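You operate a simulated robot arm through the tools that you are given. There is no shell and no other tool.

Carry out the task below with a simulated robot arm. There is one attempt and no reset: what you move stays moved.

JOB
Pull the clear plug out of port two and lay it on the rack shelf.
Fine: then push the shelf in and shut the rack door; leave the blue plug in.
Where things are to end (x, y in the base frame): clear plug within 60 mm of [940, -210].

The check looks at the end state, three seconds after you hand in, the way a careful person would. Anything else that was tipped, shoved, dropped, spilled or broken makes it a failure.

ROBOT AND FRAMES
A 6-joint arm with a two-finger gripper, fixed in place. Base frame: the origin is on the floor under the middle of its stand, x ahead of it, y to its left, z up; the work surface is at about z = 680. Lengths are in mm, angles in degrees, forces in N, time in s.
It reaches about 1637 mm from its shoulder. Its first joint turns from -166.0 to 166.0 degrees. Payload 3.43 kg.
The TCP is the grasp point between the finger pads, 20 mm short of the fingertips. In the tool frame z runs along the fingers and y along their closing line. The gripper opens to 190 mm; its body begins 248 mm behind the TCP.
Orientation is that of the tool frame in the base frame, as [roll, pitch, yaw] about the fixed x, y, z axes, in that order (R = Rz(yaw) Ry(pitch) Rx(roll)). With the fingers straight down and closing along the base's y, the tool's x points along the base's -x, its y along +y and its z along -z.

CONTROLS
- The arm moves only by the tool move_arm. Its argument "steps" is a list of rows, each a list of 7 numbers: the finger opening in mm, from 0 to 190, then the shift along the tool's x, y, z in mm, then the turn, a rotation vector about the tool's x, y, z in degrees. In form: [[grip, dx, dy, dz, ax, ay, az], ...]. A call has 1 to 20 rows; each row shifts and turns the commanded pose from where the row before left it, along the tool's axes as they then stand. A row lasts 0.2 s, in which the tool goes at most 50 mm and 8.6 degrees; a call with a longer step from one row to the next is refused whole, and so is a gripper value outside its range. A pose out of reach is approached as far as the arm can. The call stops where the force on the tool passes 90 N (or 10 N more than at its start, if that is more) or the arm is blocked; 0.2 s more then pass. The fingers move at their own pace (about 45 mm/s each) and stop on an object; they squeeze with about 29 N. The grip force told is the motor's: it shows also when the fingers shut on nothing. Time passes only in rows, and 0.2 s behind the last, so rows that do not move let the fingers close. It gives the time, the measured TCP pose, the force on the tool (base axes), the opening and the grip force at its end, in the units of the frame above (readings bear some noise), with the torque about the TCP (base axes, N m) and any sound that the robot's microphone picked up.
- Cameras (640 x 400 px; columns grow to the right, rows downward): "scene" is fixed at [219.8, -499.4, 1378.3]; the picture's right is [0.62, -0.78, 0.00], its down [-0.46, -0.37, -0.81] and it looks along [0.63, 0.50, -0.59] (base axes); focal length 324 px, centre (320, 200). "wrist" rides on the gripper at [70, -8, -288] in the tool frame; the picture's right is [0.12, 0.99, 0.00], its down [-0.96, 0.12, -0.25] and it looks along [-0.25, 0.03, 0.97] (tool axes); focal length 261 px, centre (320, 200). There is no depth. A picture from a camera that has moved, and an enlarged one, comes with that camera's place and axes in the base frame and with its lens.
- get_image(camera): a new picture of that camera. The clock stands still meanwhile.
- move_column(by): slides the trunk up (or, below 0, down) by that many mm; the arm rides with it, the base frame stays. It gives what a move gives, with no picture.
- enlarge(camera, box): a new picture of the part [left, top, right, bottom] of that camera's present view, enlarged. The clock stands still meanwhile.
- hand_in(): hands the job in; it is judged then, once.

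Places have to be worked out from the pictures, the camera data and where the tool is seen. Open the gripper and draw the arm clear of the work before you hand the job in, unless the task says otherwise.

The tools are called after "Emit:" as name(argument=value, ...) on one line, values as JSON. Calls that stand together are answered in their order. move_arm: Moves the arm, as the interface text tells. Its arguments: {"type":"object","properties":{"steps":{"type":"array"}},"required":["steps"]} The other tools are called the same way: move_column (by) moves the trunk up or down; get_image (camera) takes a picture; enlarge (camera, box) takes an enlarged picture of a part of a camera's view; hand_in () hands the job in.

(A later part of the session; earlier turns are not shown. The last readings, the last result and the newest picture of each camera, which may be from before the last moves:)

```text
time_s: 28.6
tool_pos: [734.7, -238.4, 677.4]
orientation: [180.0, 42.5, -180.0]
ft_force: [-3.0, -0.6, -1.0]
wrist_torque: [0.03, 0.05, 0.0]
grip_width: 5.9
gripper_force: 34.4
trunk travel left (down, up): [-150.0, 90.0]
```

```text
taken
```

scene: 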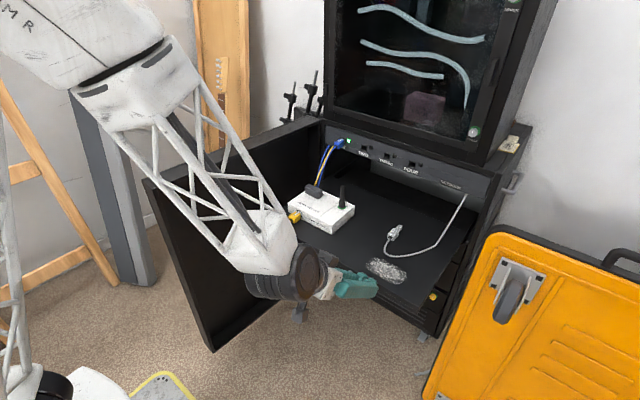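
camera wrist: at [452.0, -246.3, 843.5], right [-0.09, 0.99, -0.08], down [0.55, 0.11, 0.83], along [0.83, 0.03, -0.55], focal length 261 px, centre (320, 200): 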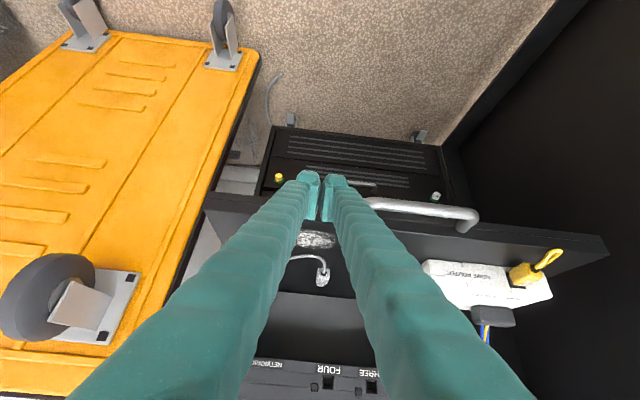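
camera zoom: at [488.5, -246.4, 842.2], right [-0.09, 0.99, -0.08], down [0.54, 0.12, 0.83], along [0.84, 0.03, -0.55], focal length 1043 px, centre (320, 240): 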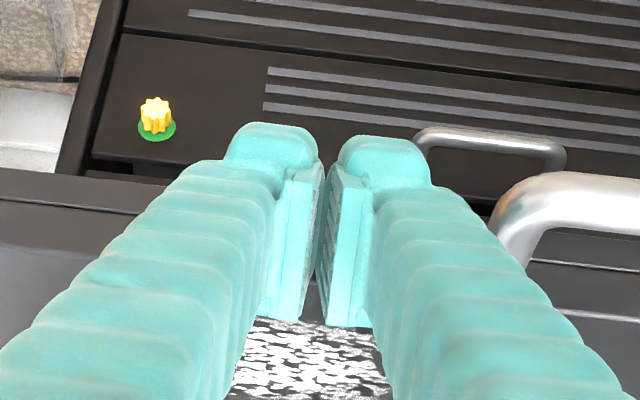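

The shelf slides easily (the patch and plug shifted a few mm with it), so pushing it in is real and low force. Before going on I'll check the router, its antenna and the blue/yellow cables, which will travel under the panel.

Emit:
enlarge(camera="scene", box=[270, 120, 400, 250])

Emit:
get_image(camera="wrist")

```text
3.08 times, centred on (335, 185) of scene
camera zoom: at [219.8, -499.4, 1378.3], right [0.62, -0.78, 0.0], down [-0.46, -0.37, -0.81], along [0.63, 0.5, -0.59], focal length 998 px, centre (274, 246)
```

zoom: 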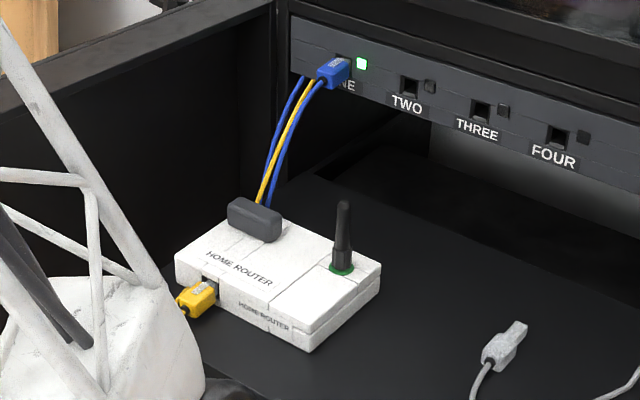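

```text
taken
camera wrist: at [488.5, -246.4, 842.2], right [-0.09, 0.99, -0.08], down [0.54, 0.12, 0.83], along [0.84, 0.03, -0.55], focal length 261 px, centre (320, 200)
```

wrist: 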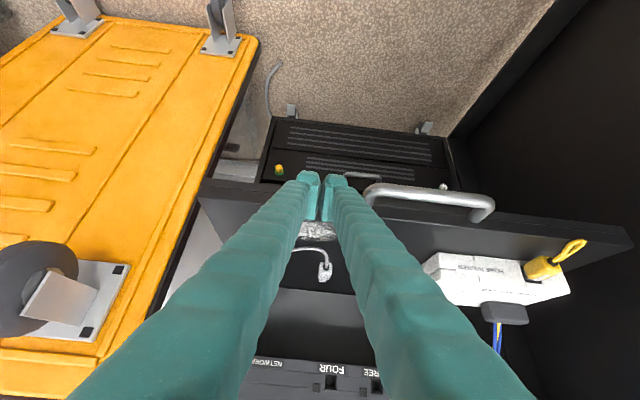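

The antenna tip (z≈808) should clear the panel's underside (z≈828), and the load is small. I'll push the shelf in gently at about 40 mm/s for 64 mm and re-check.

Emit:
move_arm(steps=[[6, -3.0, 0, 2.7, 0, 0, 0], [6, -4.4, 0, 4.05, 0, 0, 0], [6, -5.9, 0, 5.4, 0, 0, 0], [6, -5.9, 0, 5.4, 0, 0, 0], [6, -5.9, 0, 5.4, 0, 0, 0], [6, -5.9, 0, 5.4, 0, 0, 0], [6, -5.9, 0, 5.4, 0, 0, 0], [6, -4.4, 0, 4.05, 0, 0, 0], [6, -3.0, 0, 2.7, 0, 0, 0]])

Emit:
get_image(camera="scene")

Emit:
enlarge(camera="scene", box=[270, 120, 430, 280])

```text
time_s: 30.6
tool_pos: [793.6, -238.3, 678.0]
orientation: [-179.9, 42.5, -179.9]
ft_force: [-1.3, -0.1, 0.8]
wrist_torque: [-0.01, 0.02, 0.01]
grip_width: 6.1
gripper_force: 0.1
trunk travel left (down, up): [-150.0, 90.0]
```

```text
taken
```

scene: 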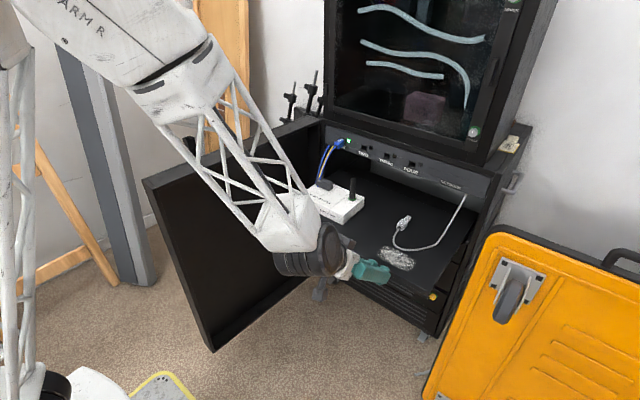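

```text
2.50 times, centred on (350, 200) of scene
camera zoom: at [219.8, -499.4, 1378.3], right [0.62, -0.78, 0.0], down [-0.46, -0.37, -0.81], along [0.63, 0.5, -0.59], focal length 811 px, centre (245, 200)
```

zoom: 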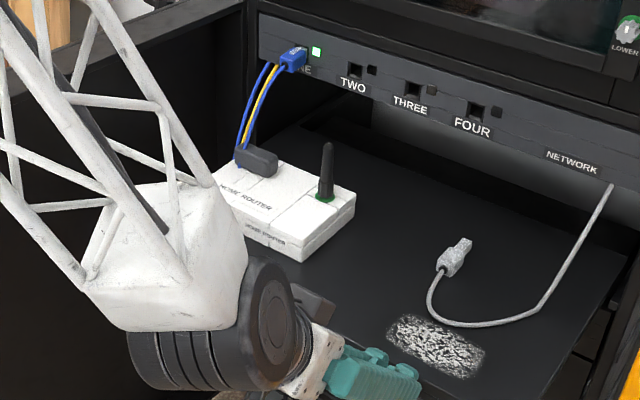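

The shelf is gliding with ~1 N, everything on it rides along, and the blue plug stays lit. I'll continue another ~70 mm.

Emit:
move_arm(steps=[[6, -3.0, 0, 2.7, 0, 0, 0], [6, -5.9, 0, 5.4, 0, 0, 0], [6, -5.9, 0, 5.4, 0, 0, 0], [6, -5.9, 0, 5.4, 0, 0, 0], [6, -5.9, 0, 5.4, 0, 0, 0], [6, -5.9, 0, 5.4, 0, 0, 0], [6, -5.9, 0, 5.4, 0, 0, 0], [6, -5.9, 0, 5.4, 0, 0, 0], [6, -5.9, 0, 5.4, 0, 0, 0], [6, -3.0, 0, 2.7, 0, 0, 0]])

Emit:
get_image(camera="scene")

Emit:
enlarge(camera="scene", box=[270, 120, 430, 280])

```text
time_s: 32.8
tool_pos: [865.5, -238.3, 678.6]
orientation: [180.0, 42.5, 179.9]
ft_force: [-0.5, 0.5, 0.0]
wrist_torque: [0.01, -0.01, 0.0]
grip_width: 5.9
gripper_force: 0.1
trunk travel left (down, up): [-150.0, 90.0]
```

```text
taken
```

scene: 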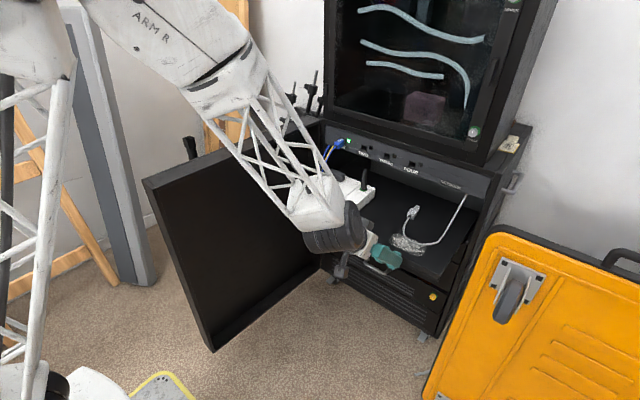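

```text
2.50 times, centred on (350, 200) of scene
camera zoom: at [219.8, -499.4, 1378.3], right [0.62, -0.78, 0.0], down [-0.46, -0.37, -0.81], along [0.63, 0.5, -0.59], focal length 811 px, centre (245, 200)
```

zoom: 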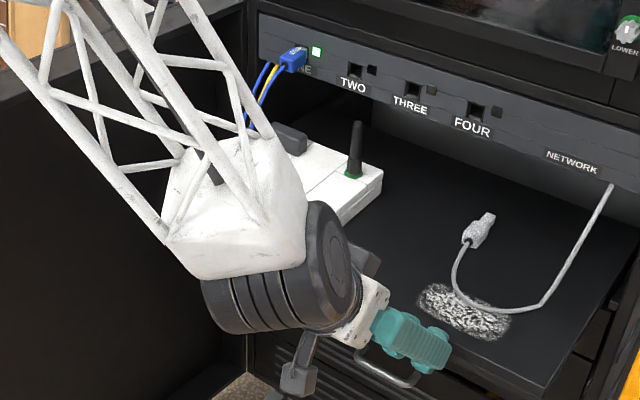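

Still sliding freely with under 1 N. The antenna is about to go under the panel, so I'll push another ~45 mm and check it clears.

Emit:
move_arm(steps=[[6, -3.0, 0, 2.7, 0, 0, 0], [6, -5.9, 0, 5.4, 0, 0, 0], [6, -5.9, 0, 5.4, 0, 0, 0], [6, -5.9, 0, 5.4, 0, 0, 0], [6, -5.9, 0, 5.4, 0, 0, 0], [6, -5.9, 0, 5.4, 0, 0, 0], [6, -3.0, 0, 2.7, 0, 0, 0]])

Emit:
enlarge(camera="scene", box=[270, 120, 430, 280])

Emit:
get_image(camera="wrist")

```text
time_s: 34.4
tool_pos: [913.3, -238.8, 678.2]
orientation: [180.0, 42.5, -180.0]
ft_force: [-3.2, 0.3, -0.6]
wrist_torque: [0.02, 0.0, 0.02]
grip_width: 5.8
gripper_force: 0.1
trunk travel left (down, up): [-150.0, 90.0]
```

```text
2.50 times, centred on (350, 200) of scene
camera zoom: at [219.8, -499.4, 1378.3], right [0.62, -0.78, 0.0], down [-0.46, -0.37, -0.81], along [0.63, 0.5, -0.59], focal length 811 px, centre (245, 200)
```

zoom: 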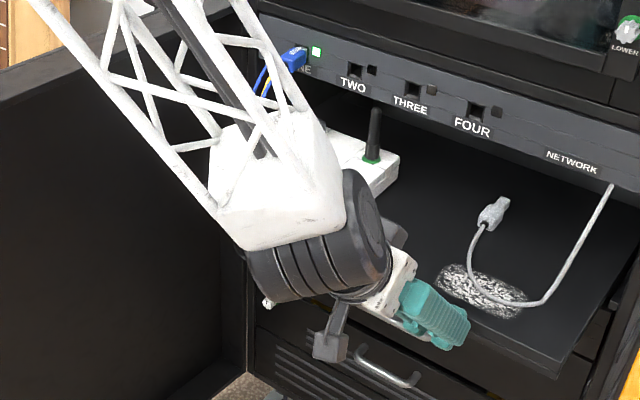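

```text
taken
camera wrist: at [668.6, -246.3, 842.3], right [-0.09, 0.99, -0.08], down [0.54, 0.12, 0.83], along [0.84, 0.03, -0.55], focal length 261 px, centre (320, 200)
```

wrist: 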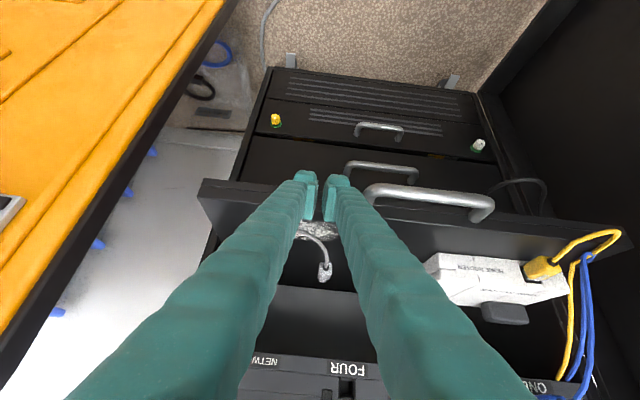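

The antenna is passing under cleanly. I'll take a closer look at the yellow and blue cables by the router's left side before pushing further.

Emit:
enlarge(camera="wrist", box=[420, 200, 640, 400])

Emit:
enlarge(camera="scene", box=[320, 130, 400, 180])

```text
2.00 times, centred on (530, 300) of wrist
camera zoom: at [668.6, -246.3, 842.3], right [-0.09, 0.99, -0.08], down [0.54, 0.12, 0.83], along [0.84, 0.03, -0.55], focal length 521 px, centre (-100, 0)
```

zoom: 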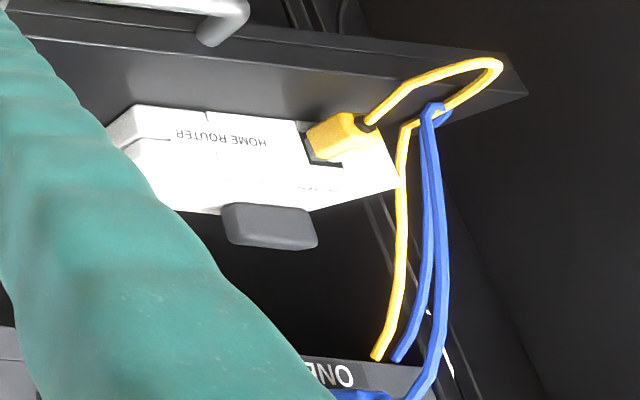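

```text
8.00 times, centred on (360, 155) of scene
camera zoom: at [219.8, -499.4, 1378.3], right [0.62, -0.78, 0.0], down [-0.46, -0.37, -0.81], along [0.63, 0.5, -0.59], focal length 2594 px, centre (0, 560)
```

zoom: 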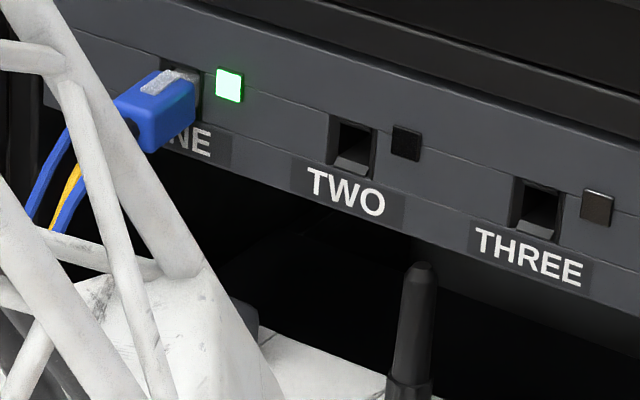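

The antenna tip clears the panel's lower edge and the cables hang slack at the left, not under tension. I'll keep pushing in ~45 mm increments.

Emit:
move_arm(steps=[[6, -3.0, 0, 2.7, 0, 0, 0], [6, -5.9, 0, 5.4, 0, 0, 0], [6, -5.9, 0, 5.4, 0, 0, 0], [6, -5.9, 0, 5.4, 0, 0, 0], [6, -5.9, 0, 5.4, 0, 0, 0], [6, -5.9, 0, 5.4, 0, 0, 0], [6, -3.0, 0, 2.7, 0, 0, 0]])

Emit:
enlarge(camera="scene", box=[300, 120, 500, 245])

Emit:
get_image(camera="wrist")

```text
time_s: 36.0
tool_pos: [960.6, -238.0, 679.5]
orientation: [179.9, 42.6, 179.9]
ft_force: [-2.1, -0.2, -0.5]
wrist_torque: [0.03, 0.03, 0.01]
grip_width: 6.0
gripper_force: 0.1
trunk travel left (down, up): [-150.0, 90.0]
```

```text
3.20 times, centred on (400, 182) of scene
camera zoom: at [219.8, -499.4, 1378.3], right [0.62, -0.78, 0.0], down [-0.46, -0.37, -0.81], along [0.63, 0.5, -0.59], focal length 1038 px, centre (64, 256)
```

zoom: 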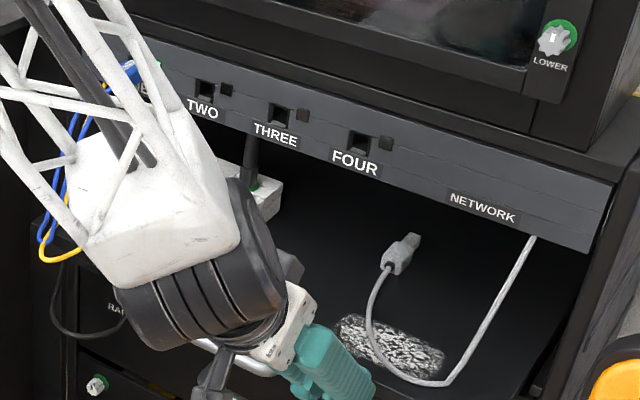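

```text
taken
camera wrist: at [716.3, -246.5, 842.8], right [-0.09, 0.99, -0.08], down [0.54, 0.12, 0.83], along [0.84, 0.03, -0.55], focal length 261 px, centre (320, 200)
```

wrist: 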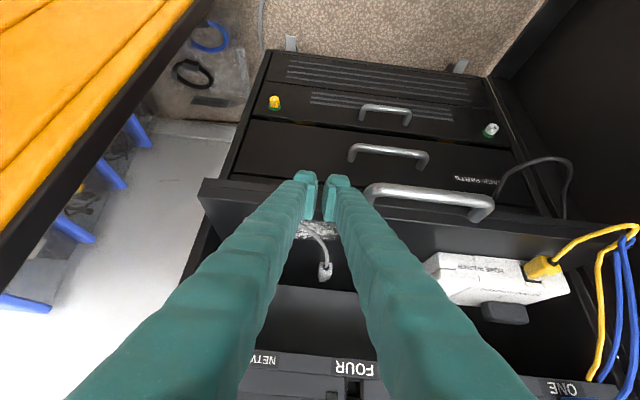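

Everything is still moving smoothly at ~2 N. Continuing another ~45 mm.

Emit:
move_arm(steps=[[6, -3.0, 0, 2.7, 0, 0, 0], [6, -5.9, 0, 5.4, 0, 0, 0], [6, -5.9, 0, 5.4, 0, 0, 0], [6, -5.9, 0, 5.4, 0, 0, 0], [6, -5.9, 0, 5.4, 0, 0, 0], [6, -5.9, 0, 5.4, 0, 0, 0], [6, -3.0, 0, 2.7, 0, 0, 0]])

Emit:
enlarge(camera="scene", box=[300, 120, 500, 245])

Emit:
get_image(camera="wrist")

```text
time_s: 37.6
tool_pos: [1010.1, -239.2, 677.9]
orientation: [-180.0, 42.5, -180.0]
ft_force: [-1.6, -0.5, -0.3]
wrist_torque: [-0.02, -0.01, 0.0]
grip_width: 5.6
gripper_force: 0.1
trunk travel left (down, up): [-150.0, 90.0]
```

```text
3.20 times, centred on (400, 182) of scene
camera zoom: at [219.8, -499.4, 1378.3], right [0.62, -0.78, 0.0], down [-0.46, -0.37, -0.81], along [0.63, 0.5, -0.59], focal length 1038 px, centre (64, 256)
```

zoom: 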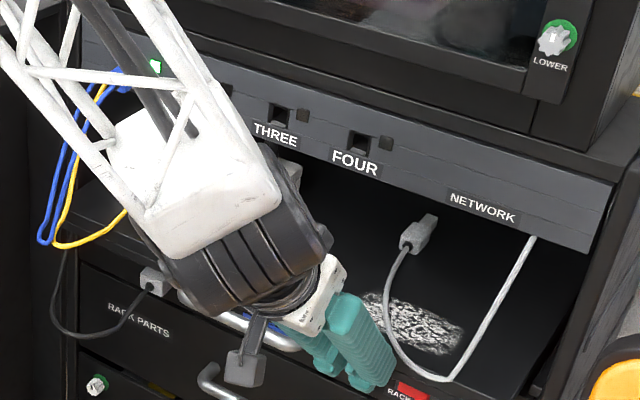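

```text
taken
camera wrist: at [764.6, -246.2, 842.7], right [-0.09, 0.99, -0.08], down [0.54, 0.12, 0.83], along [0.84, 0.03, -0.55], focal length 261 px, centre (320, 200)
```

wrist: 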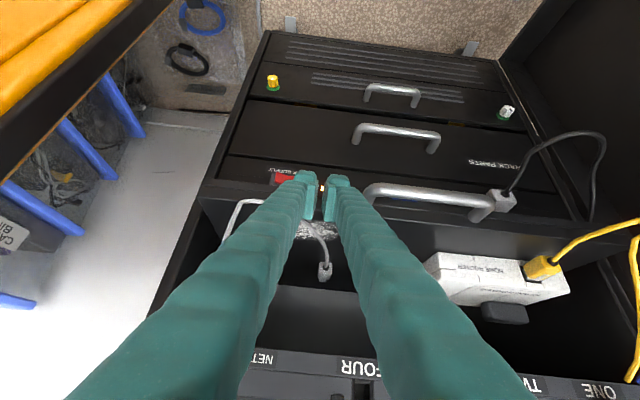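

A grey connector with a cord and a red switch-like item are visible on the rack front below the shelf level. I need to see whether the shelf handle will pass above them before pushing more.

Emit:
enlarge(camera="wrist", box=[340, 90, 620, 265])

Emit:
enlarge(camera="wrist", box=[220, 130, 380, 230])

Emit:
enlarge(camera="scene", box=[310, 190, 450, 278])

```text
2.29 times, centred on (480, 178) of wrist
camera zoom: at [764.6, -246.2, 842.7], right [-0.09, 0.99, -0.08], down [0.54, 0.12, 0.83], along [0.84, 0.03, -0.55], focal length 596 px, centre (-46, 251)
```

zoom: 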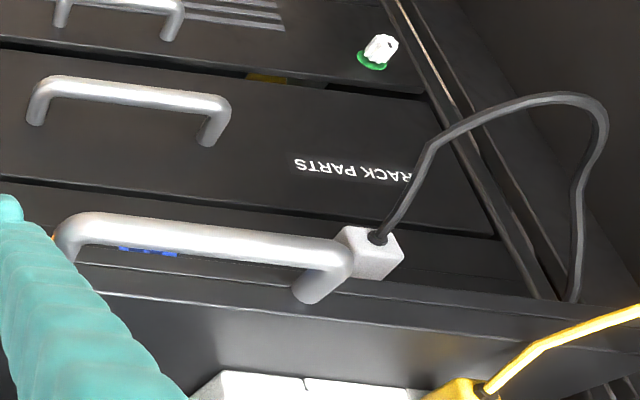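

```text
4.00 times, centred on (300, 180) of wrist
camera zoom: at [764.6, -246.2, 842.7], right [-0.09, 0.99, -0.08], down [0.54, 0.12, 0.83], along [0.84, 0.03, -0.55], focal length 1043 px, centre (400, 280)
```

zoom: 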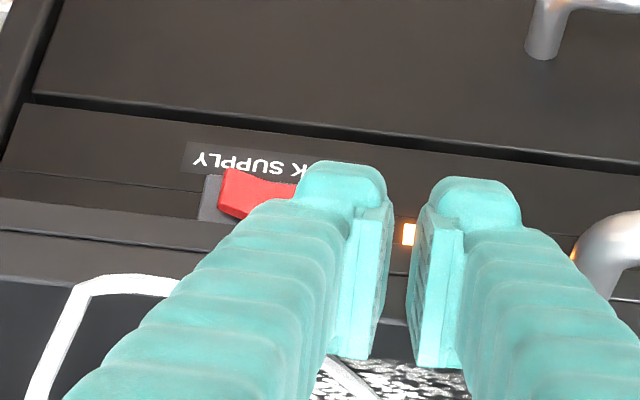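

```text
4.55 times, centred on (380, 234) of scene
camera zoom: at [219.8, -499.4, 1378.3], right [0.62, -0.78, 0.0], down [-0.46, -0.37, -0.81], along [0.63, 0.5, -0.59], focal length 1474 px, centre (47, 46)
```

zoom: 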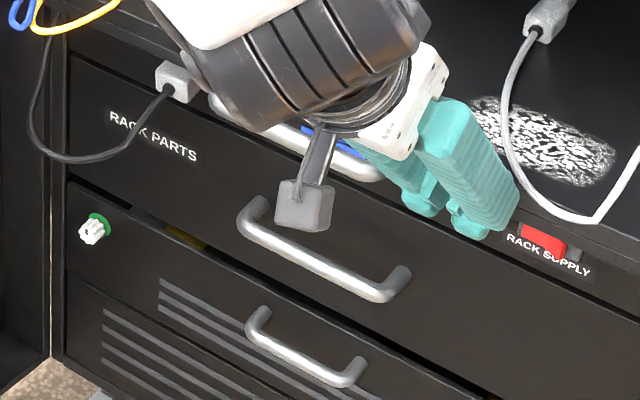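

Triangulated: the grey power plug is at about (1053, 20, 622) and the red rack-supply rocker at about (1082, -292, 606), both below the shelf slab and handle (z≥651), and my fingertips' lowest point is ~z 653. So there is clearance; I'll proceed more slowly toward the end stop.

Emit:
move_arm(steps=[[6, -2.2, 0, 2.0, 0, 0, 0], [6, -3.7, 0, 3.4, 0, 0, 0], [6, -3.7, 0, 3.4, 0, 0, 0], [6, -3.7, 0, 3.4, 0, 0, 0], [6, -2.2, 0, 2.0, 0, 0, 0]])

Emit:
get_image(camera="wrist")

Emit:
enlarge(camera="scene", box=[300, 130, 500, 255])

```text
time_s: 38.8
tool_pos: [1030.4, -238.2, 678.5]
orientation: [180.0, 42.5, -180.0]
ft_force: [-1.6, 0.2, -1.0]
wrist_torque: [0.04, 0.0, 0.06]
grip_width: 6.0
gripper_force: 0.0
trunk travel left (down, up): [-150.0, 90.0]
```

```text
taken
camera wrist: at [785.8, -245.9, 843.0], right [-0.09, 0.99, -0.08], down [0.54, 0.11, 0.83], along [0.84, 0.03, -0.55], focal length 261 px, centre (320, 200)
```

wrist: 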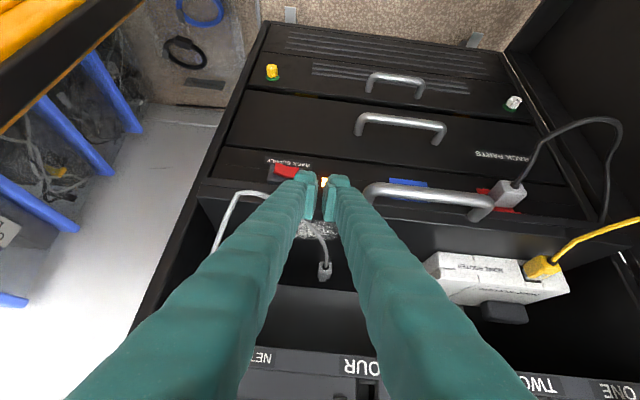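

```text
3.20 times, centred on (400, 192) of scene
camera zoom: at [219.8, -499.4, 1378.3], right [0.62, -0.78, 0.0], down [-0.46, -0.37, -0.81], along [0.63, 0.5, -0.59], focal length 1038 px, centre (64, 224)
```

zoom: 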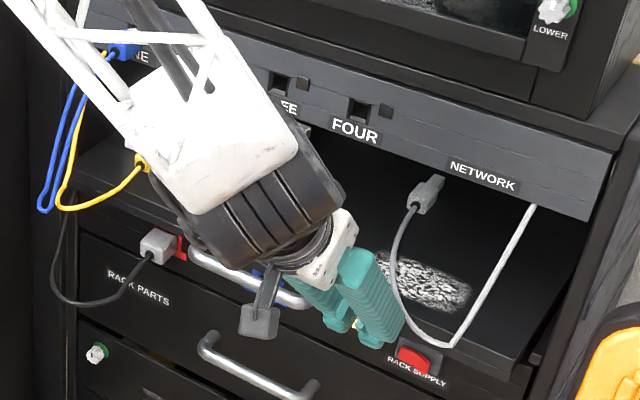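

Still only ~1.6 N. Front edge is at about x≈1055; I'll keep going in 10–15 mm pushes until the end stop is felt.

Emit:
move_arm(steps=[[6, -2.2, 0, 2.0, 0, 0, 0], [6, -3.7, 0, 3.4, 0, 0, 0], [6, -3.7, 0, 3.4, 0, 0, 0], [6, -2.2, 0, 2.0, 0, 0, 0]])

Emit:
enlarge(camera="wrist", box=[220, 130, 380, 230])

Emit:
enlarge(camera="wrist", box=[340, 120, 620, 295])

```text
time_s: 39.8
tool_pos: [1046.6, -236.7, 677.9]
orientation: [180.0, 42.4, 179.9]
ft_force: [-2.3, 0.4, -0.4]
wrist_torque: [0.02, 0.01, 0.03]
grip_width: 5.9
gripper_force: 0.0
trunk travel left (down, up): [-150.0, 90.0]
```

```text
4.00 times, centred on (300, 180) of wrist
camera zoom: at [801.6, -246.4, 842.6], right [-0.09, 0.99, -0.08], down [0.54, 0.11, 0.83], along [0.84, 0.03, -0.55], focal length 1043 px, centre (400, 280)
```

zoom: 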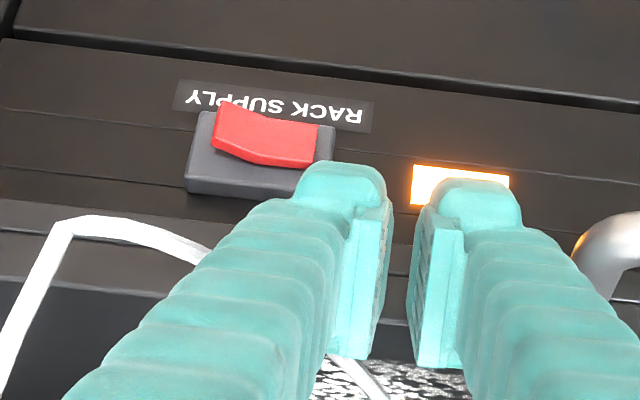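

```text
2.29 times, centred on (480, 208) of wrist
camera zoom: at [801.6, -246.4, 842.6], right [-0.09, 0.99, -0.08], down [0.54, 0.11, 0.83], along [0.84, 0.03, -0.55], focal length 596 px, centre (-46, 183)
```

zoom: 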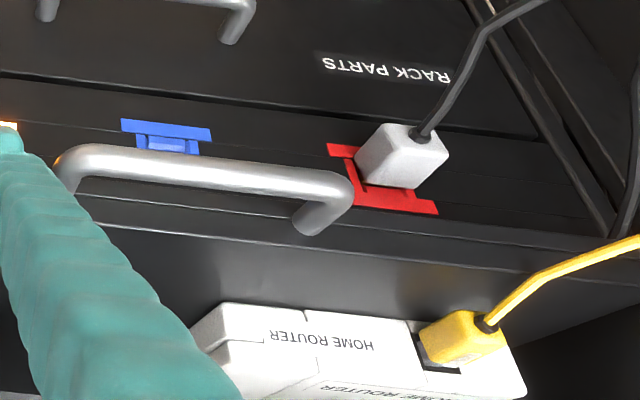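

Rocker housing top is at z≈635 and my lowest fingertip point ~653; for extra margin I'll back off 3 mm, shift 9 mm left (away from the rocker, still clear of the handle mount), and push on slowly.

Emit:
move_arm(steps=[[6, 2.2, 0, -2.0, 0, 0, 0], [6, 0, 9, 0, 0, 0, 0], [6, -2.2, 0, 2.0, 0, 0, 0], [6, -2.2, 0, 2.0, 0, 0, 0], [6, -2.2, 0, 2.0, 0, 0, 0], [6, -2.2, 0, 2.0, 0, 0, 0]])

Emit:
enlarge(camera="wrist", box=[220, 130, 380, 230])

Emit:
enlarge(camera="scene", box=[300, 130, 500, 255])

```text
time_s: 41.2
tool_pos: [1055.8, -228.9, 677.7]
orientation: [-179.9, 42.4, 179.9]
ft_force: [-2.2, -0.4, -0.2]
wrist_torque: [0.01, 0.02, 0.02]
grip_width: 6.1
gripper_force: 0.0
trunk travel left (down, up): [-150.0, 90.0]
```

```text
4.00 times, centred on (300, 180) of wrist
camera zoom: at [810.4, -237.3, 842.5], right [-0.09, 0.99, -0.08], down [0.54, 0.12, 0.83], along [0.84, 0.03, -0.55], focal length 1043 px, centre (400, 280)
```

zoom: 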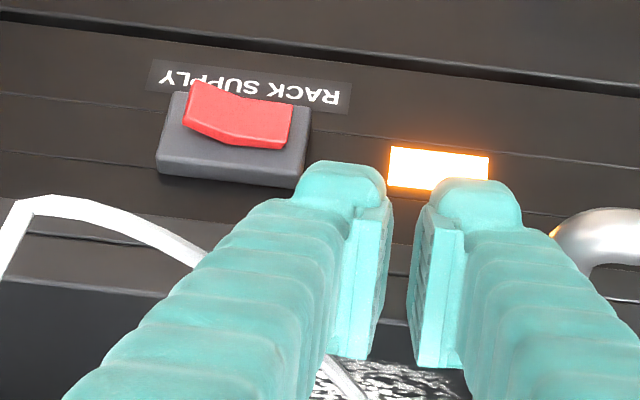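

```text
3.20 times, centred on (400, 192) of scene
camera zoom: at [219.8, -499.4, 1378.3], right [0.62, -0.78, 0.0], down [-0.46, -0.37, -0.81], along [0.63, 0.5, -0.59], focal length 1038 px, centre (64, 224)
```

zoom: 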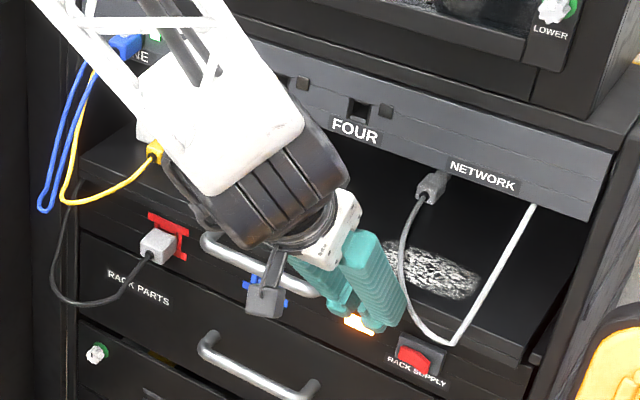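

The shelf continues to move at ~2 N. I'll keep pushing gently for the end stop.

Emit:
move_arm(steps=[[6, -2.2, 0, 2.0, 0, 0, 0], [6, -2.2, 0, 2.0, 0, 0, 0], [6, -2.2, 0, 2.0, 0, 0, 0], [6, 0, 0, 0, 0, 0, 0]])

Emit:
move_arm(steps=[[6, -2.2, 0, 2.0, 0, 0, 0], [6, -2.2, 0, 2.0, 0, 0, 0], [6, 0, 0, 0, 0, 0, 0]])

Emit:
get_image(camera="wrist")

Emit:
enlarge(camera="scene", box=[300, 130, 500, 255])

```text
time_s: 42.2
tool_pos: [1064.0, -229.4, 679.0]
orientation: [-180.0, 42.5, 179.9]
ft_force: [0.0, 0.3, 0.0]
wrist_torque: [0.02, 0.02, -0.03]
grip_width: 5.7
gripper_force: 0.2
trunk travel left (down, up): [-150.0, 90.0]
```

```text
time_s: 43.0
tool_pos: [1071.3, -227.6, 678.9]
orientation: [-180.0, 42.5, 179.9]
ft_force: [0.0, 0.6, -0.1]
wrist_torque: [0.0, -0.02, 0.0]
grip_width: 6.2
gripper_force: 0.1
trunk travel left (down, up): [-150.0, 90.0]
```

```text
taken
camera wrist: at [825.5, -237.1, 842.8], right [-0.09, 0.99, -0.08], down [0.54, 0.12, 0.83], along [0.84, 0.03, -0.55], focal length 261 px, centre (320, 200)
```

wrist: 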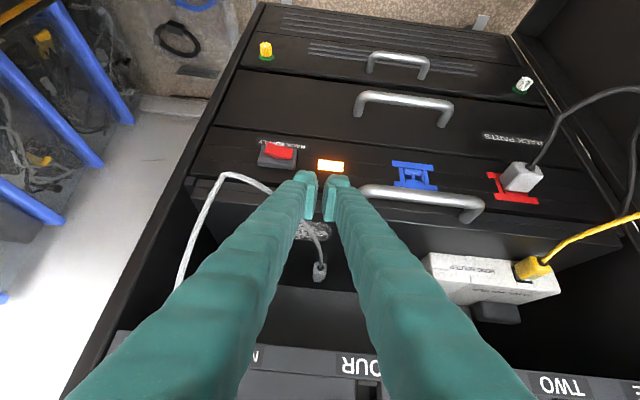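

```text
3.20 times, centred on (400, 192) of scene
camera zoom: at [219.8, -499.4, 1378.3], right [0.62, -0.78, 0.0], down [-0.46, -0.37, -0.81], along [0.63, 0.5, -0.59], focal length 1038 px, centre (64, 224)
```

zoom: 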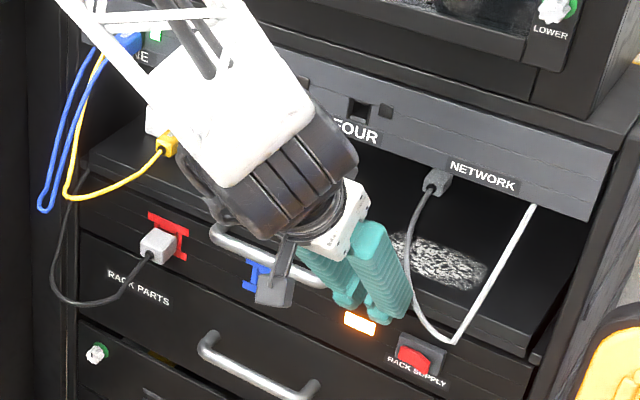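

Force dropped to about zero, so the shelf may be near its end. I'll press a little further in 3 mm steps and look for a firm stop.

Emit:
move_arm(steps=[[6, -2.2, 0, 2.0, 0, 0, 0], [6, -2.2, 0, 2.0, 0, 0, 0], [6, 0, 0, 0, 0, 0, 0]])

Emit:
enlarge(camera="wrist", box=[180, 120, 380, 245])

Emit:
enlarge(camera="scene", box=[400, 180, 500, 243])

```text
time_s: 43.8
tool_pos: [1076.4, -229.6, 678.4]
orientation: [179.9, 42.5, 180.0]
ft_force: [-13.8, 1.4, 1.8]
wrist_torque: [0.06, -0.1, 0.08]
grip_width: 6.2
gripper_force: 0.0
trunk travel left (down, up): [-150.0, 90.0]
```

```text
3.20 times, centred on (280, 182) of wrist
camera zoom: at [830.4, -237.0, 842.6], right [-0.09, 0.99, -0.08], down [0.54, 0.12, 0.83], along [0.84, 0.03, -0.55], focal length 834 px, centre (448, 256)
```

zoom: 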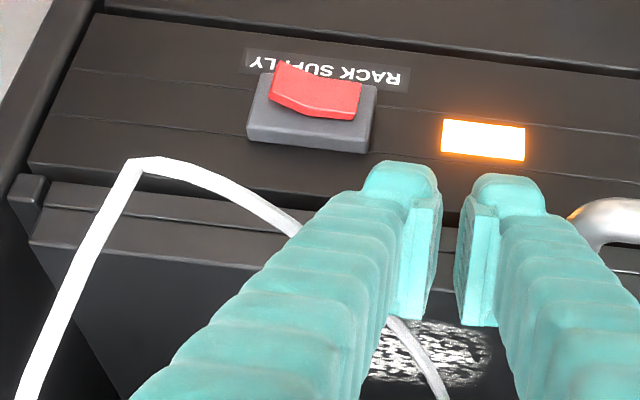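

```text
6.35 times, centred on (450, 212) of scene
camera zoom: at [219.8, -499.4, 1378.3], right [0.62, -0.78, 0.0], down [-0.46, -0.37, -0.81], along [0.63, 0.5, -0.59], focal length 2059 px, centre (-505, 127)
```

zoom: 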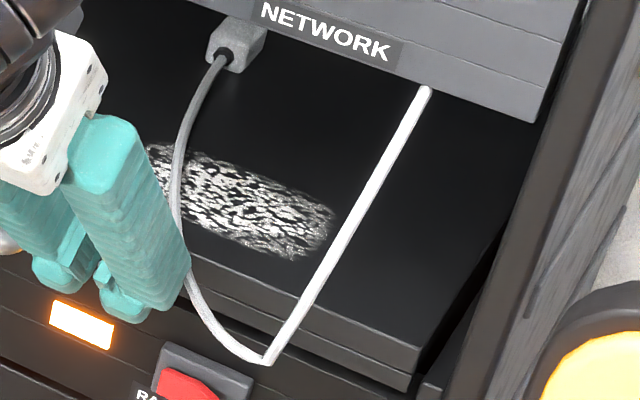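

Force rose to ~14 N, suggesting the stop. One more 3 mm push to confirm the shelf is fully home.

Emit:
move_arm(steps=[[6, -2.2, 0, 2.0, 0, 0, 0], [6, 0, 0, 0, 0, 0, 0]])

Emit:
enlarge(camera="scene", box=[400, 180, 500, 243])

```text
time_s: 44.4
tool_pos: [1076.6, -227.9, 677.9]
orientation: [179.9, 42.4, -179.9]
ft_force: [-81.7, 10.8, 10.9]
wrist_torque: [0.68, -0.42, 0.29]
grip_width: 6.0
gripper_force: 0.1
trunk travel left (down, up): [-150.0, 90.0]
```

```text
6.35 times, centred on (450, 212) of scene
camera zoom: at [219.8, -499.4, 1378.3], right [0.62, -0.78, 0.0], down [-0.46, -0.37, -0.81], along [0.63, 0.5, -0.59], focal length 2059 px, centre (-505, 127)
```

zoom: 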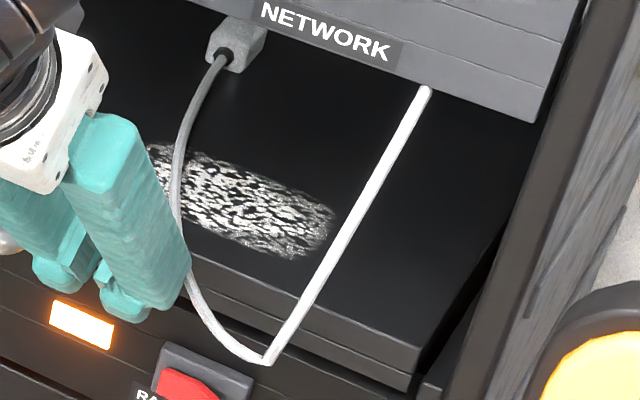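

Hard stop confirmed (no motion, 82 N): the shelf is fully in, with ~350 mm of travel. I'll back away from it straight out.

Emit:
move_arm(steps=[[6, 3.7, 0, -3.4, 0, 0, 0], [6, 7.4, 0, -6.8, 0, 0, 0], [6, 14.8, 0, -13.6, 0, 0, 0], [6, 22, 0, -20.3, 0, 0, 0], [6, 22, 0, -20.3, 0, 0, 0], [6, 22, 0, -20.3, 0, 0, 0], [6, 0, 0, 0, 0, 0, 0]])

Emit:
get_image(camera="wrist")

Emit:
get_image(camera="scene")

```text
time_s: 46.0
tool_pos: [954.4, -229.3, 680.0]
orientation: [180.0, 42.5, -180.0]
ft_force: [0.1, -0.1, -0.5]
wrist_torque: [0.02, -0.03, -0.01]
grip_width: 6.3
gripper_force: 0.1
trunk travel left (down, up): [-150.0, 90.0]
```

```text
taken
camera wrist: at [709.2, -237.4, 844.1], right [-0.09, 0.99, -0.08], down [0.54, 0.12, 0.83], along [0.84, 0.03, -0.55], focal length 261 px, centre (320, 200)
```

wrist: 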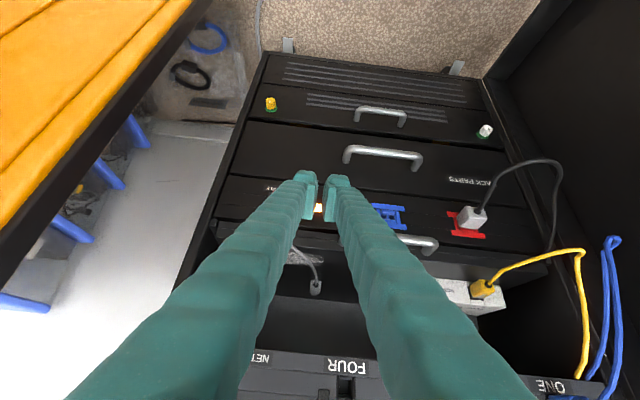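

```text
taken
```

scene: 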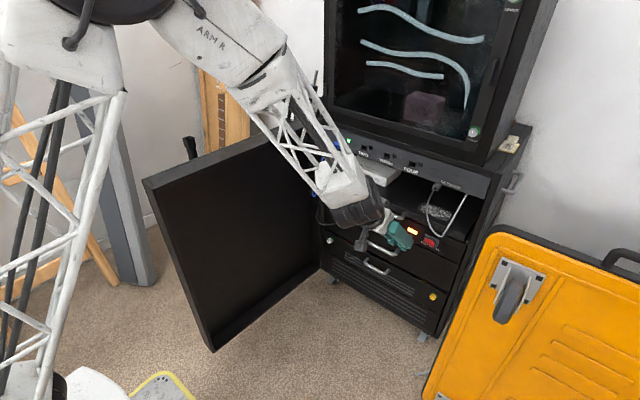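

The shelf is in, with the router, patch and clear plug aboard and the blue plug still in. Next is the door, hinged at the left (~(1100, 200)) and standing open toward the robot. I'll raise and retract the arm and then look at the door and what's behind it.

Emit:
move_arm(steps=[[6, -10.2, 0, -40.8, 0, 0, 0], [6, -10.2, 0, -40.8, 0, 0, 0], [6, -10.2, 0, -40.8, 0, 0, 0], [6, -10.2, 0, -40.8, 0, 0, 0], [6, -10.2, 0, -40.8, 0, 0, 0], [6, -10.2, 0, -40.8, 0, 0, 0], [6, -10.2, 0, -40.8, 0, 0, 0], [6, -10.2, 0, -40.8, 0, 0, 0], [6, -10.2, 0, -40.8, 0, 0, 0], [6, -10.2, 0, -40.8, 0, 0, 0], [6, 0, 0, 0, 0, 8.5, 0], [6, 0, 0, 0, 0, 8.5, 0], [6, 0, 0, 0, 0, 8.5, 0], [6, 0, 0, 0, 0, 8.5, 0], [6, 0, 0, 0, 0, 8.5, 0], [6, 0, 0, 0, 0, 0, 0]])

Emit:
get_image(camera="wrist")

Emit:
get_image(camera="scene")

Emit:
enlarge(camera="scene", box=[320, 120, 520, 245])

```text
time_s: 49.4
tool_pos: [754.9, -229.0, 1047.8]
orientation: [-180.0, -0.1, 179.9]
ft_force: [-0.6, 0.3, 0.3]
wrist_torque: [0.03, 0.06, 0.0]
grip_width: 6.2
gripper_force: 0.0
trunk travel left (down, up): [-150.0, 90.0]
```

```text
taken
camera wrist: at [685.1, -237.1, 1336.0], right [-0.12, 0.99, 0.0], down [0.96, 0.11, 0.25], along [0.24, 0.03, -0.97], focal length 261 px, centre (320, 200)
```

wrist: 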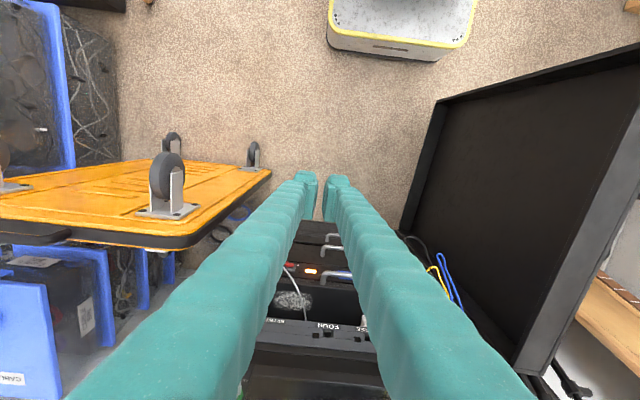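

```text
taken
```

scene: 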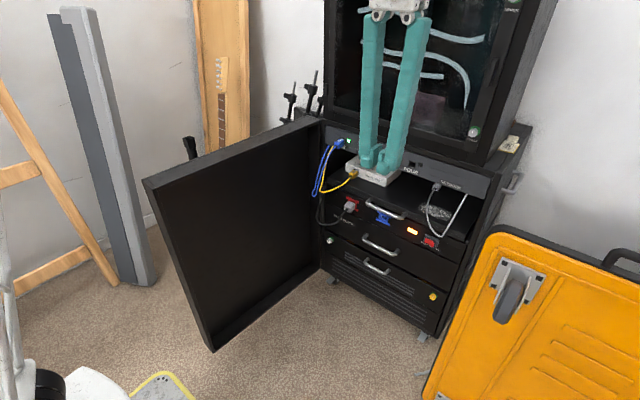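

```text
3.20 times, centred on (420, 182) of scene
camera zoom: at [219.8, -499.4, 1378.3], right [0.62, -0.78, 0.0], down [-0.46, -0.37, -0.81], along [0.63, 0.5, -0.59], focal length 1038 px, centre (0, 256)
```

zoom: 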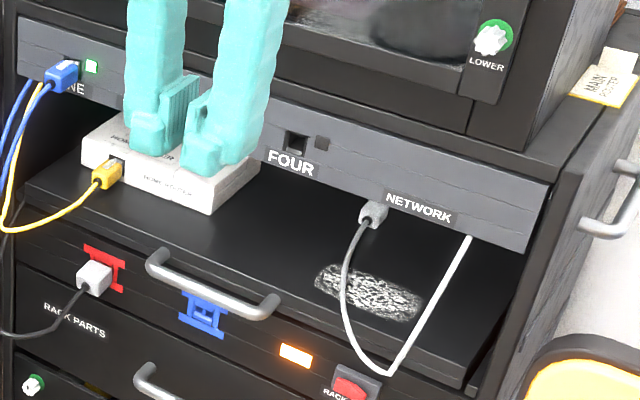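

The rack front looks good: shelf in, clear plug on it, blue plug lit. Now I'll move up and left above the door to see its top edge, thickness and what stands behind it.

Emit:
move_arm(steps=[[6, 10, 38, -12, 0, 0, 0], [6, 10, 38, -12, 0, 0, 0], [6, 10, 38, -12, 0, 0, 0], [6, 10, 38, -12, 0, 0, 0], [6, 10, 38, -12, 0, 0, 0], [6, 10, 38, -12, 0, 0, 0], [6, 10, 38, -12, 0, 0, 0], [6, 10, 38, -12, 0, 0, 0], [6, 10, 38, -12, 0, 0, 0], [6, 10, 38, -12, 0, 0, 0], [6, 0, 0, 0, 0, 0, 0]])

Emit:
get_image(camera="wrist")

Emit:
get_image(camera="scene")

```text
time_s: 51.8
tool_pos: [656.0, 150.1, 1167.3]
orientation: [-180.0, -0.1, 180.0]
ft_force: [-0.6, -0.6, -0.2]
wrist_torque: [0.02, -0.02, 0.0]
grip_width: 6.0
gripper_force: 0.0
trunk travel left (down, up): [-150.0, 90.0]
```

```text
taken
camera wrist: at [585.1, 142.9, 1455.4], right [-0.12, 0.99, 0.0], down [0.96, 0.11, 0.25], along [0.25, 0.03, -0.97], focal length 261 px, centre (320, 200)
```

wrist: 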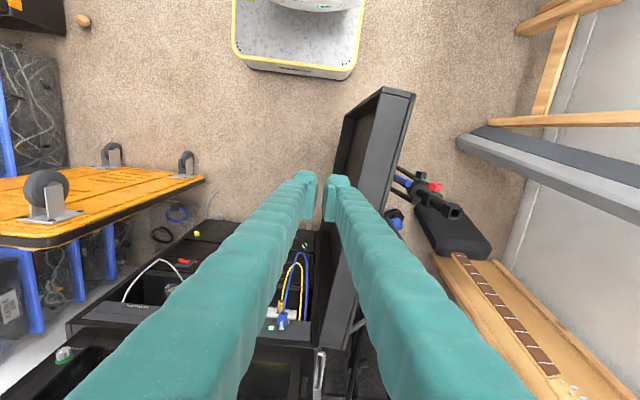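

```text
taken
```

scene: 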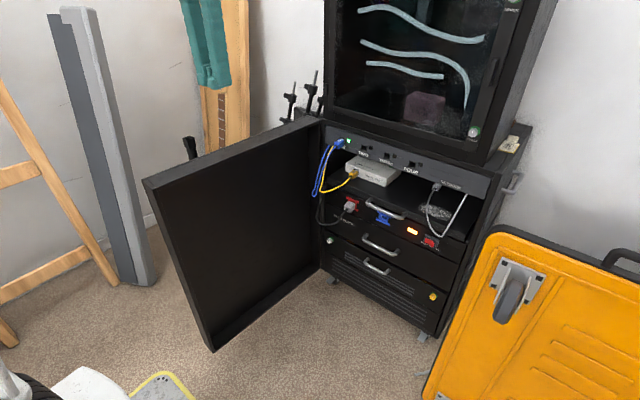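

I can now see the door's top edge and some gear standing close behind its outer face. I'll enlarge both views to locate the door corners and that gear.

Emit:
enlarge(camera="wrist", box=[300, 70, 540, 270])

Emit:
enlarge(camera="scene", box=[130, 90, 350, 230])

Emit:
enlarge(camera="wrist", box=[260, 230, 420, 400])

```text
2.00 times, centred on (420, 170) of wrist
camera zoom: at [585.1, 142.9, 1455.4], right [-0.12, 0.99, 0.0], down [0.96, 0.11, 0.25], along [0.25, 0.03, -0.97], focal length 521 px, centre (120, 260)
```

zoom: 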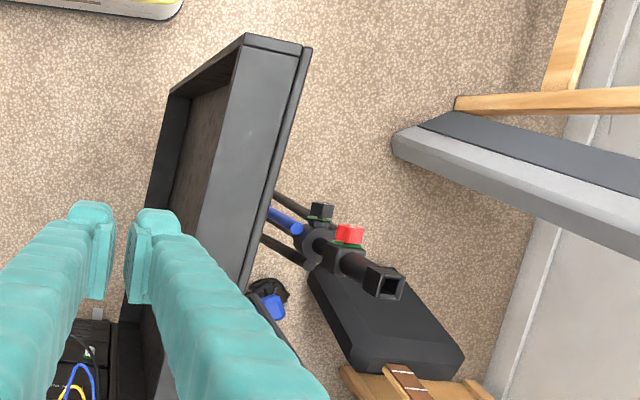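

```text
2.86 times, centred on (240, 160) of scene
camera zoom: at [219.8, -499.4, 1378.3], right [0.62, -0.78, 0.0], down [-0.46, -0.37, -0.81], along [0.63, 0.5, -0.59], focal length 926 px, centre (549, 314)
```

zoom: 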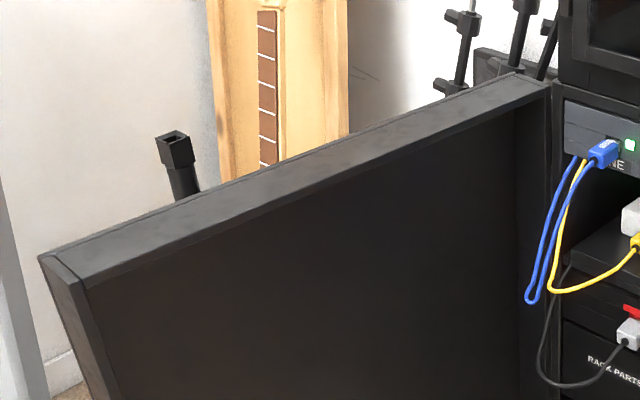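

```text
2.35 times, centred on (340, 315) of wrist
camera zoom: at [585.1, 142.9, 1455.4], right [-0.12, 0.99, 0.0], down [0.96, 0.11, 0.25], along [0.25, 0.03, -0.97], focal length 613 px, centre (273, -71)
```

zoom: 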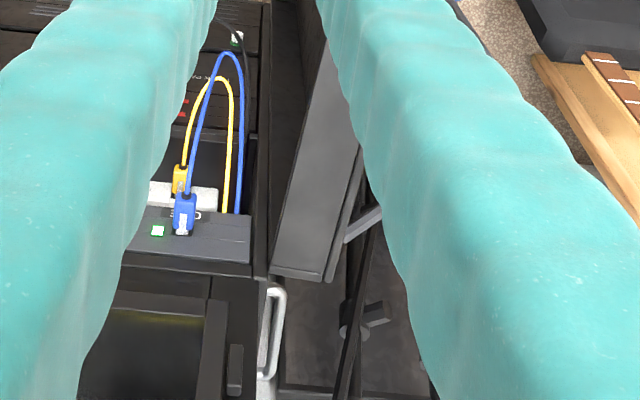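

Door geometry: top at z≈910; free-end corners at about (490, 257) inner and (492, 316) outer, hinge end near (1105, 202), so ~58 mm thick and ~95° open; the stand behind it has its head at about (720, 450), clear of the free end. I'll cage the door's top edge near the free end with open fingers from above: first pre-rotate the tool 40° and move above (545, 281).

Emit:
move_arm(steps=[[40, 0, 0, 0, 0, 0, -8], [70, 0, 0, 0, 0, 0, -8], [100, 0, 0, 0, 0, 0, -8], [130, 0, 0, 0, 0, 0, -8], [140, 0, 0, 0, 0, 0, -8], [140, 0.1, 28.6, 27.8, 0, 0, 0], [140, 0.1, 28.6, 27.8, 0, 0, 0], [140, 0.1, 28.6, 27.8, 0, 0, 0], [140, 0.1, 28.6, 27.8, 0, 0, 0], [140, 0.1, 28.6, 27.8, 0, 0, 0], [140, 0.1, 28.6, 27.8, 0, 0, 0], [140, 0, 0, 0, 0, 0, 0]])

Emit:
get_image(camera="wrist")

Emit:
get_image(camera="scene")

```text
time_s: 54.4
tool_pos: [541.3, 281.5, 1002.1]
orientation: [180.0, -0.1, -140.0]
ft_force: [0.2, 0.2, -0.9]
wrist_torque: [0.03, 0.03, -0.01]
grip_width: 140.1
gripper_force: 0.0
trunk travel left (down, up): [-150.0, 90.0]
```

```text
taken
camera wrist: at [495.3, 230.3, 1289.3], right [-0.73, 0.68, 0.0], down [0.66, 0.71, 0.25], along [0.17, 0.18, -0.97], focal length 261 px, centre (320, 200)
```

wrist: 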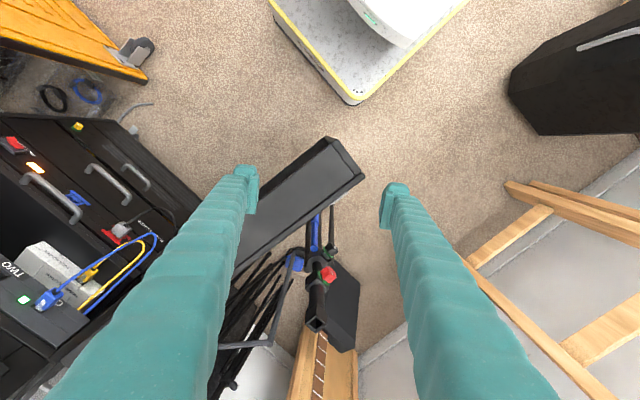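

```text
taken
```

scene: 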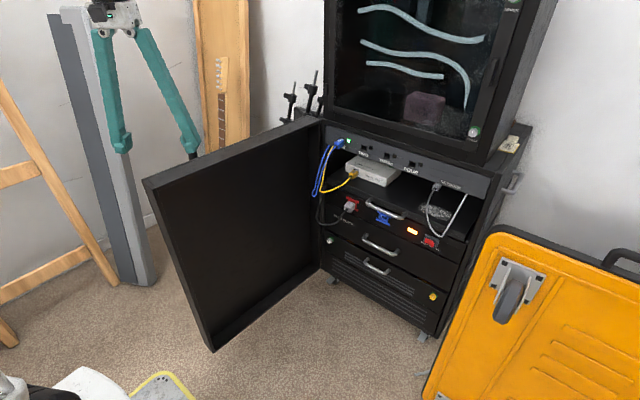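

The door end is between the fingers but I want more clearance and a grip further from the end. I'll shift 44 mm toward the hinge, open to 180 mm, and re-check before lowering.

Emit:
move_arm(steps=[[160, -15.4, -15.8, 0, 0, 0, 0], [180, -15.4, -15.9, 0, 0, 0, 0], [180, 0, 0, 25, 0, 0, 0], [180, 0, 0, 20, 0, 0, 0], [180, 0, 0, 0, 0, 0, 0]])

Emit:
get_image(camera="wrist")

Emit:
enlarge(camera="scene", box=[110, 60, 270, 220])

```text
time_s: 55.6
tool_pos: [587.5, 277.2, 957.8]
orientation: [180.0, -0.1, -140.0]
ft_force: [0.2, 0.1, 0.0]
wrist_torque: [-0.01, 0.0, -0.02]
grip_width: 179.9
gripper_force: 0.0
trunk travel left (down, up): [-150.0, 90.0]
```

```text
taken
camera wrist: at [539.4, 226.2, 1244.2], right [-0.73, 0.68, 0.0], down [0.66, 0.71, 0.25], along [0.17, 0.18, -0.97], focal length 261 px, centre (320, 200)
```

wrist: 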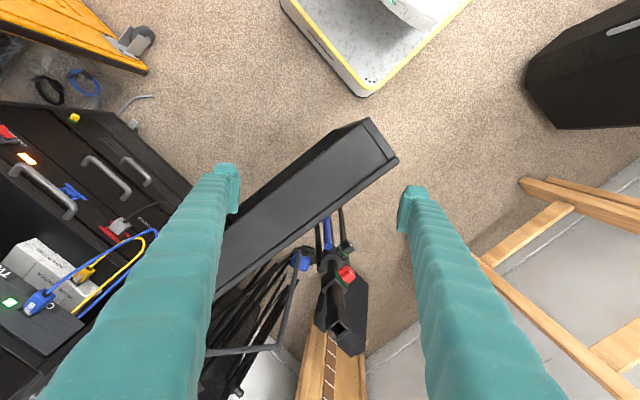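

```text
2.50 times, centred on (190, 140) of scene
camera zoom: at [219.8, -499.4, 1378.3], right [0.62, -0.78, 0.0], down [-0.46, -0.37, -0.81], along [0.63, 0.5, -0.59], focal length 811 px, centre (645, 350)
```

zoom: 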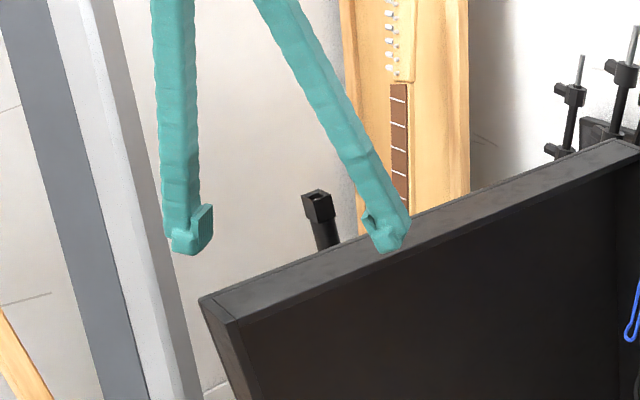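

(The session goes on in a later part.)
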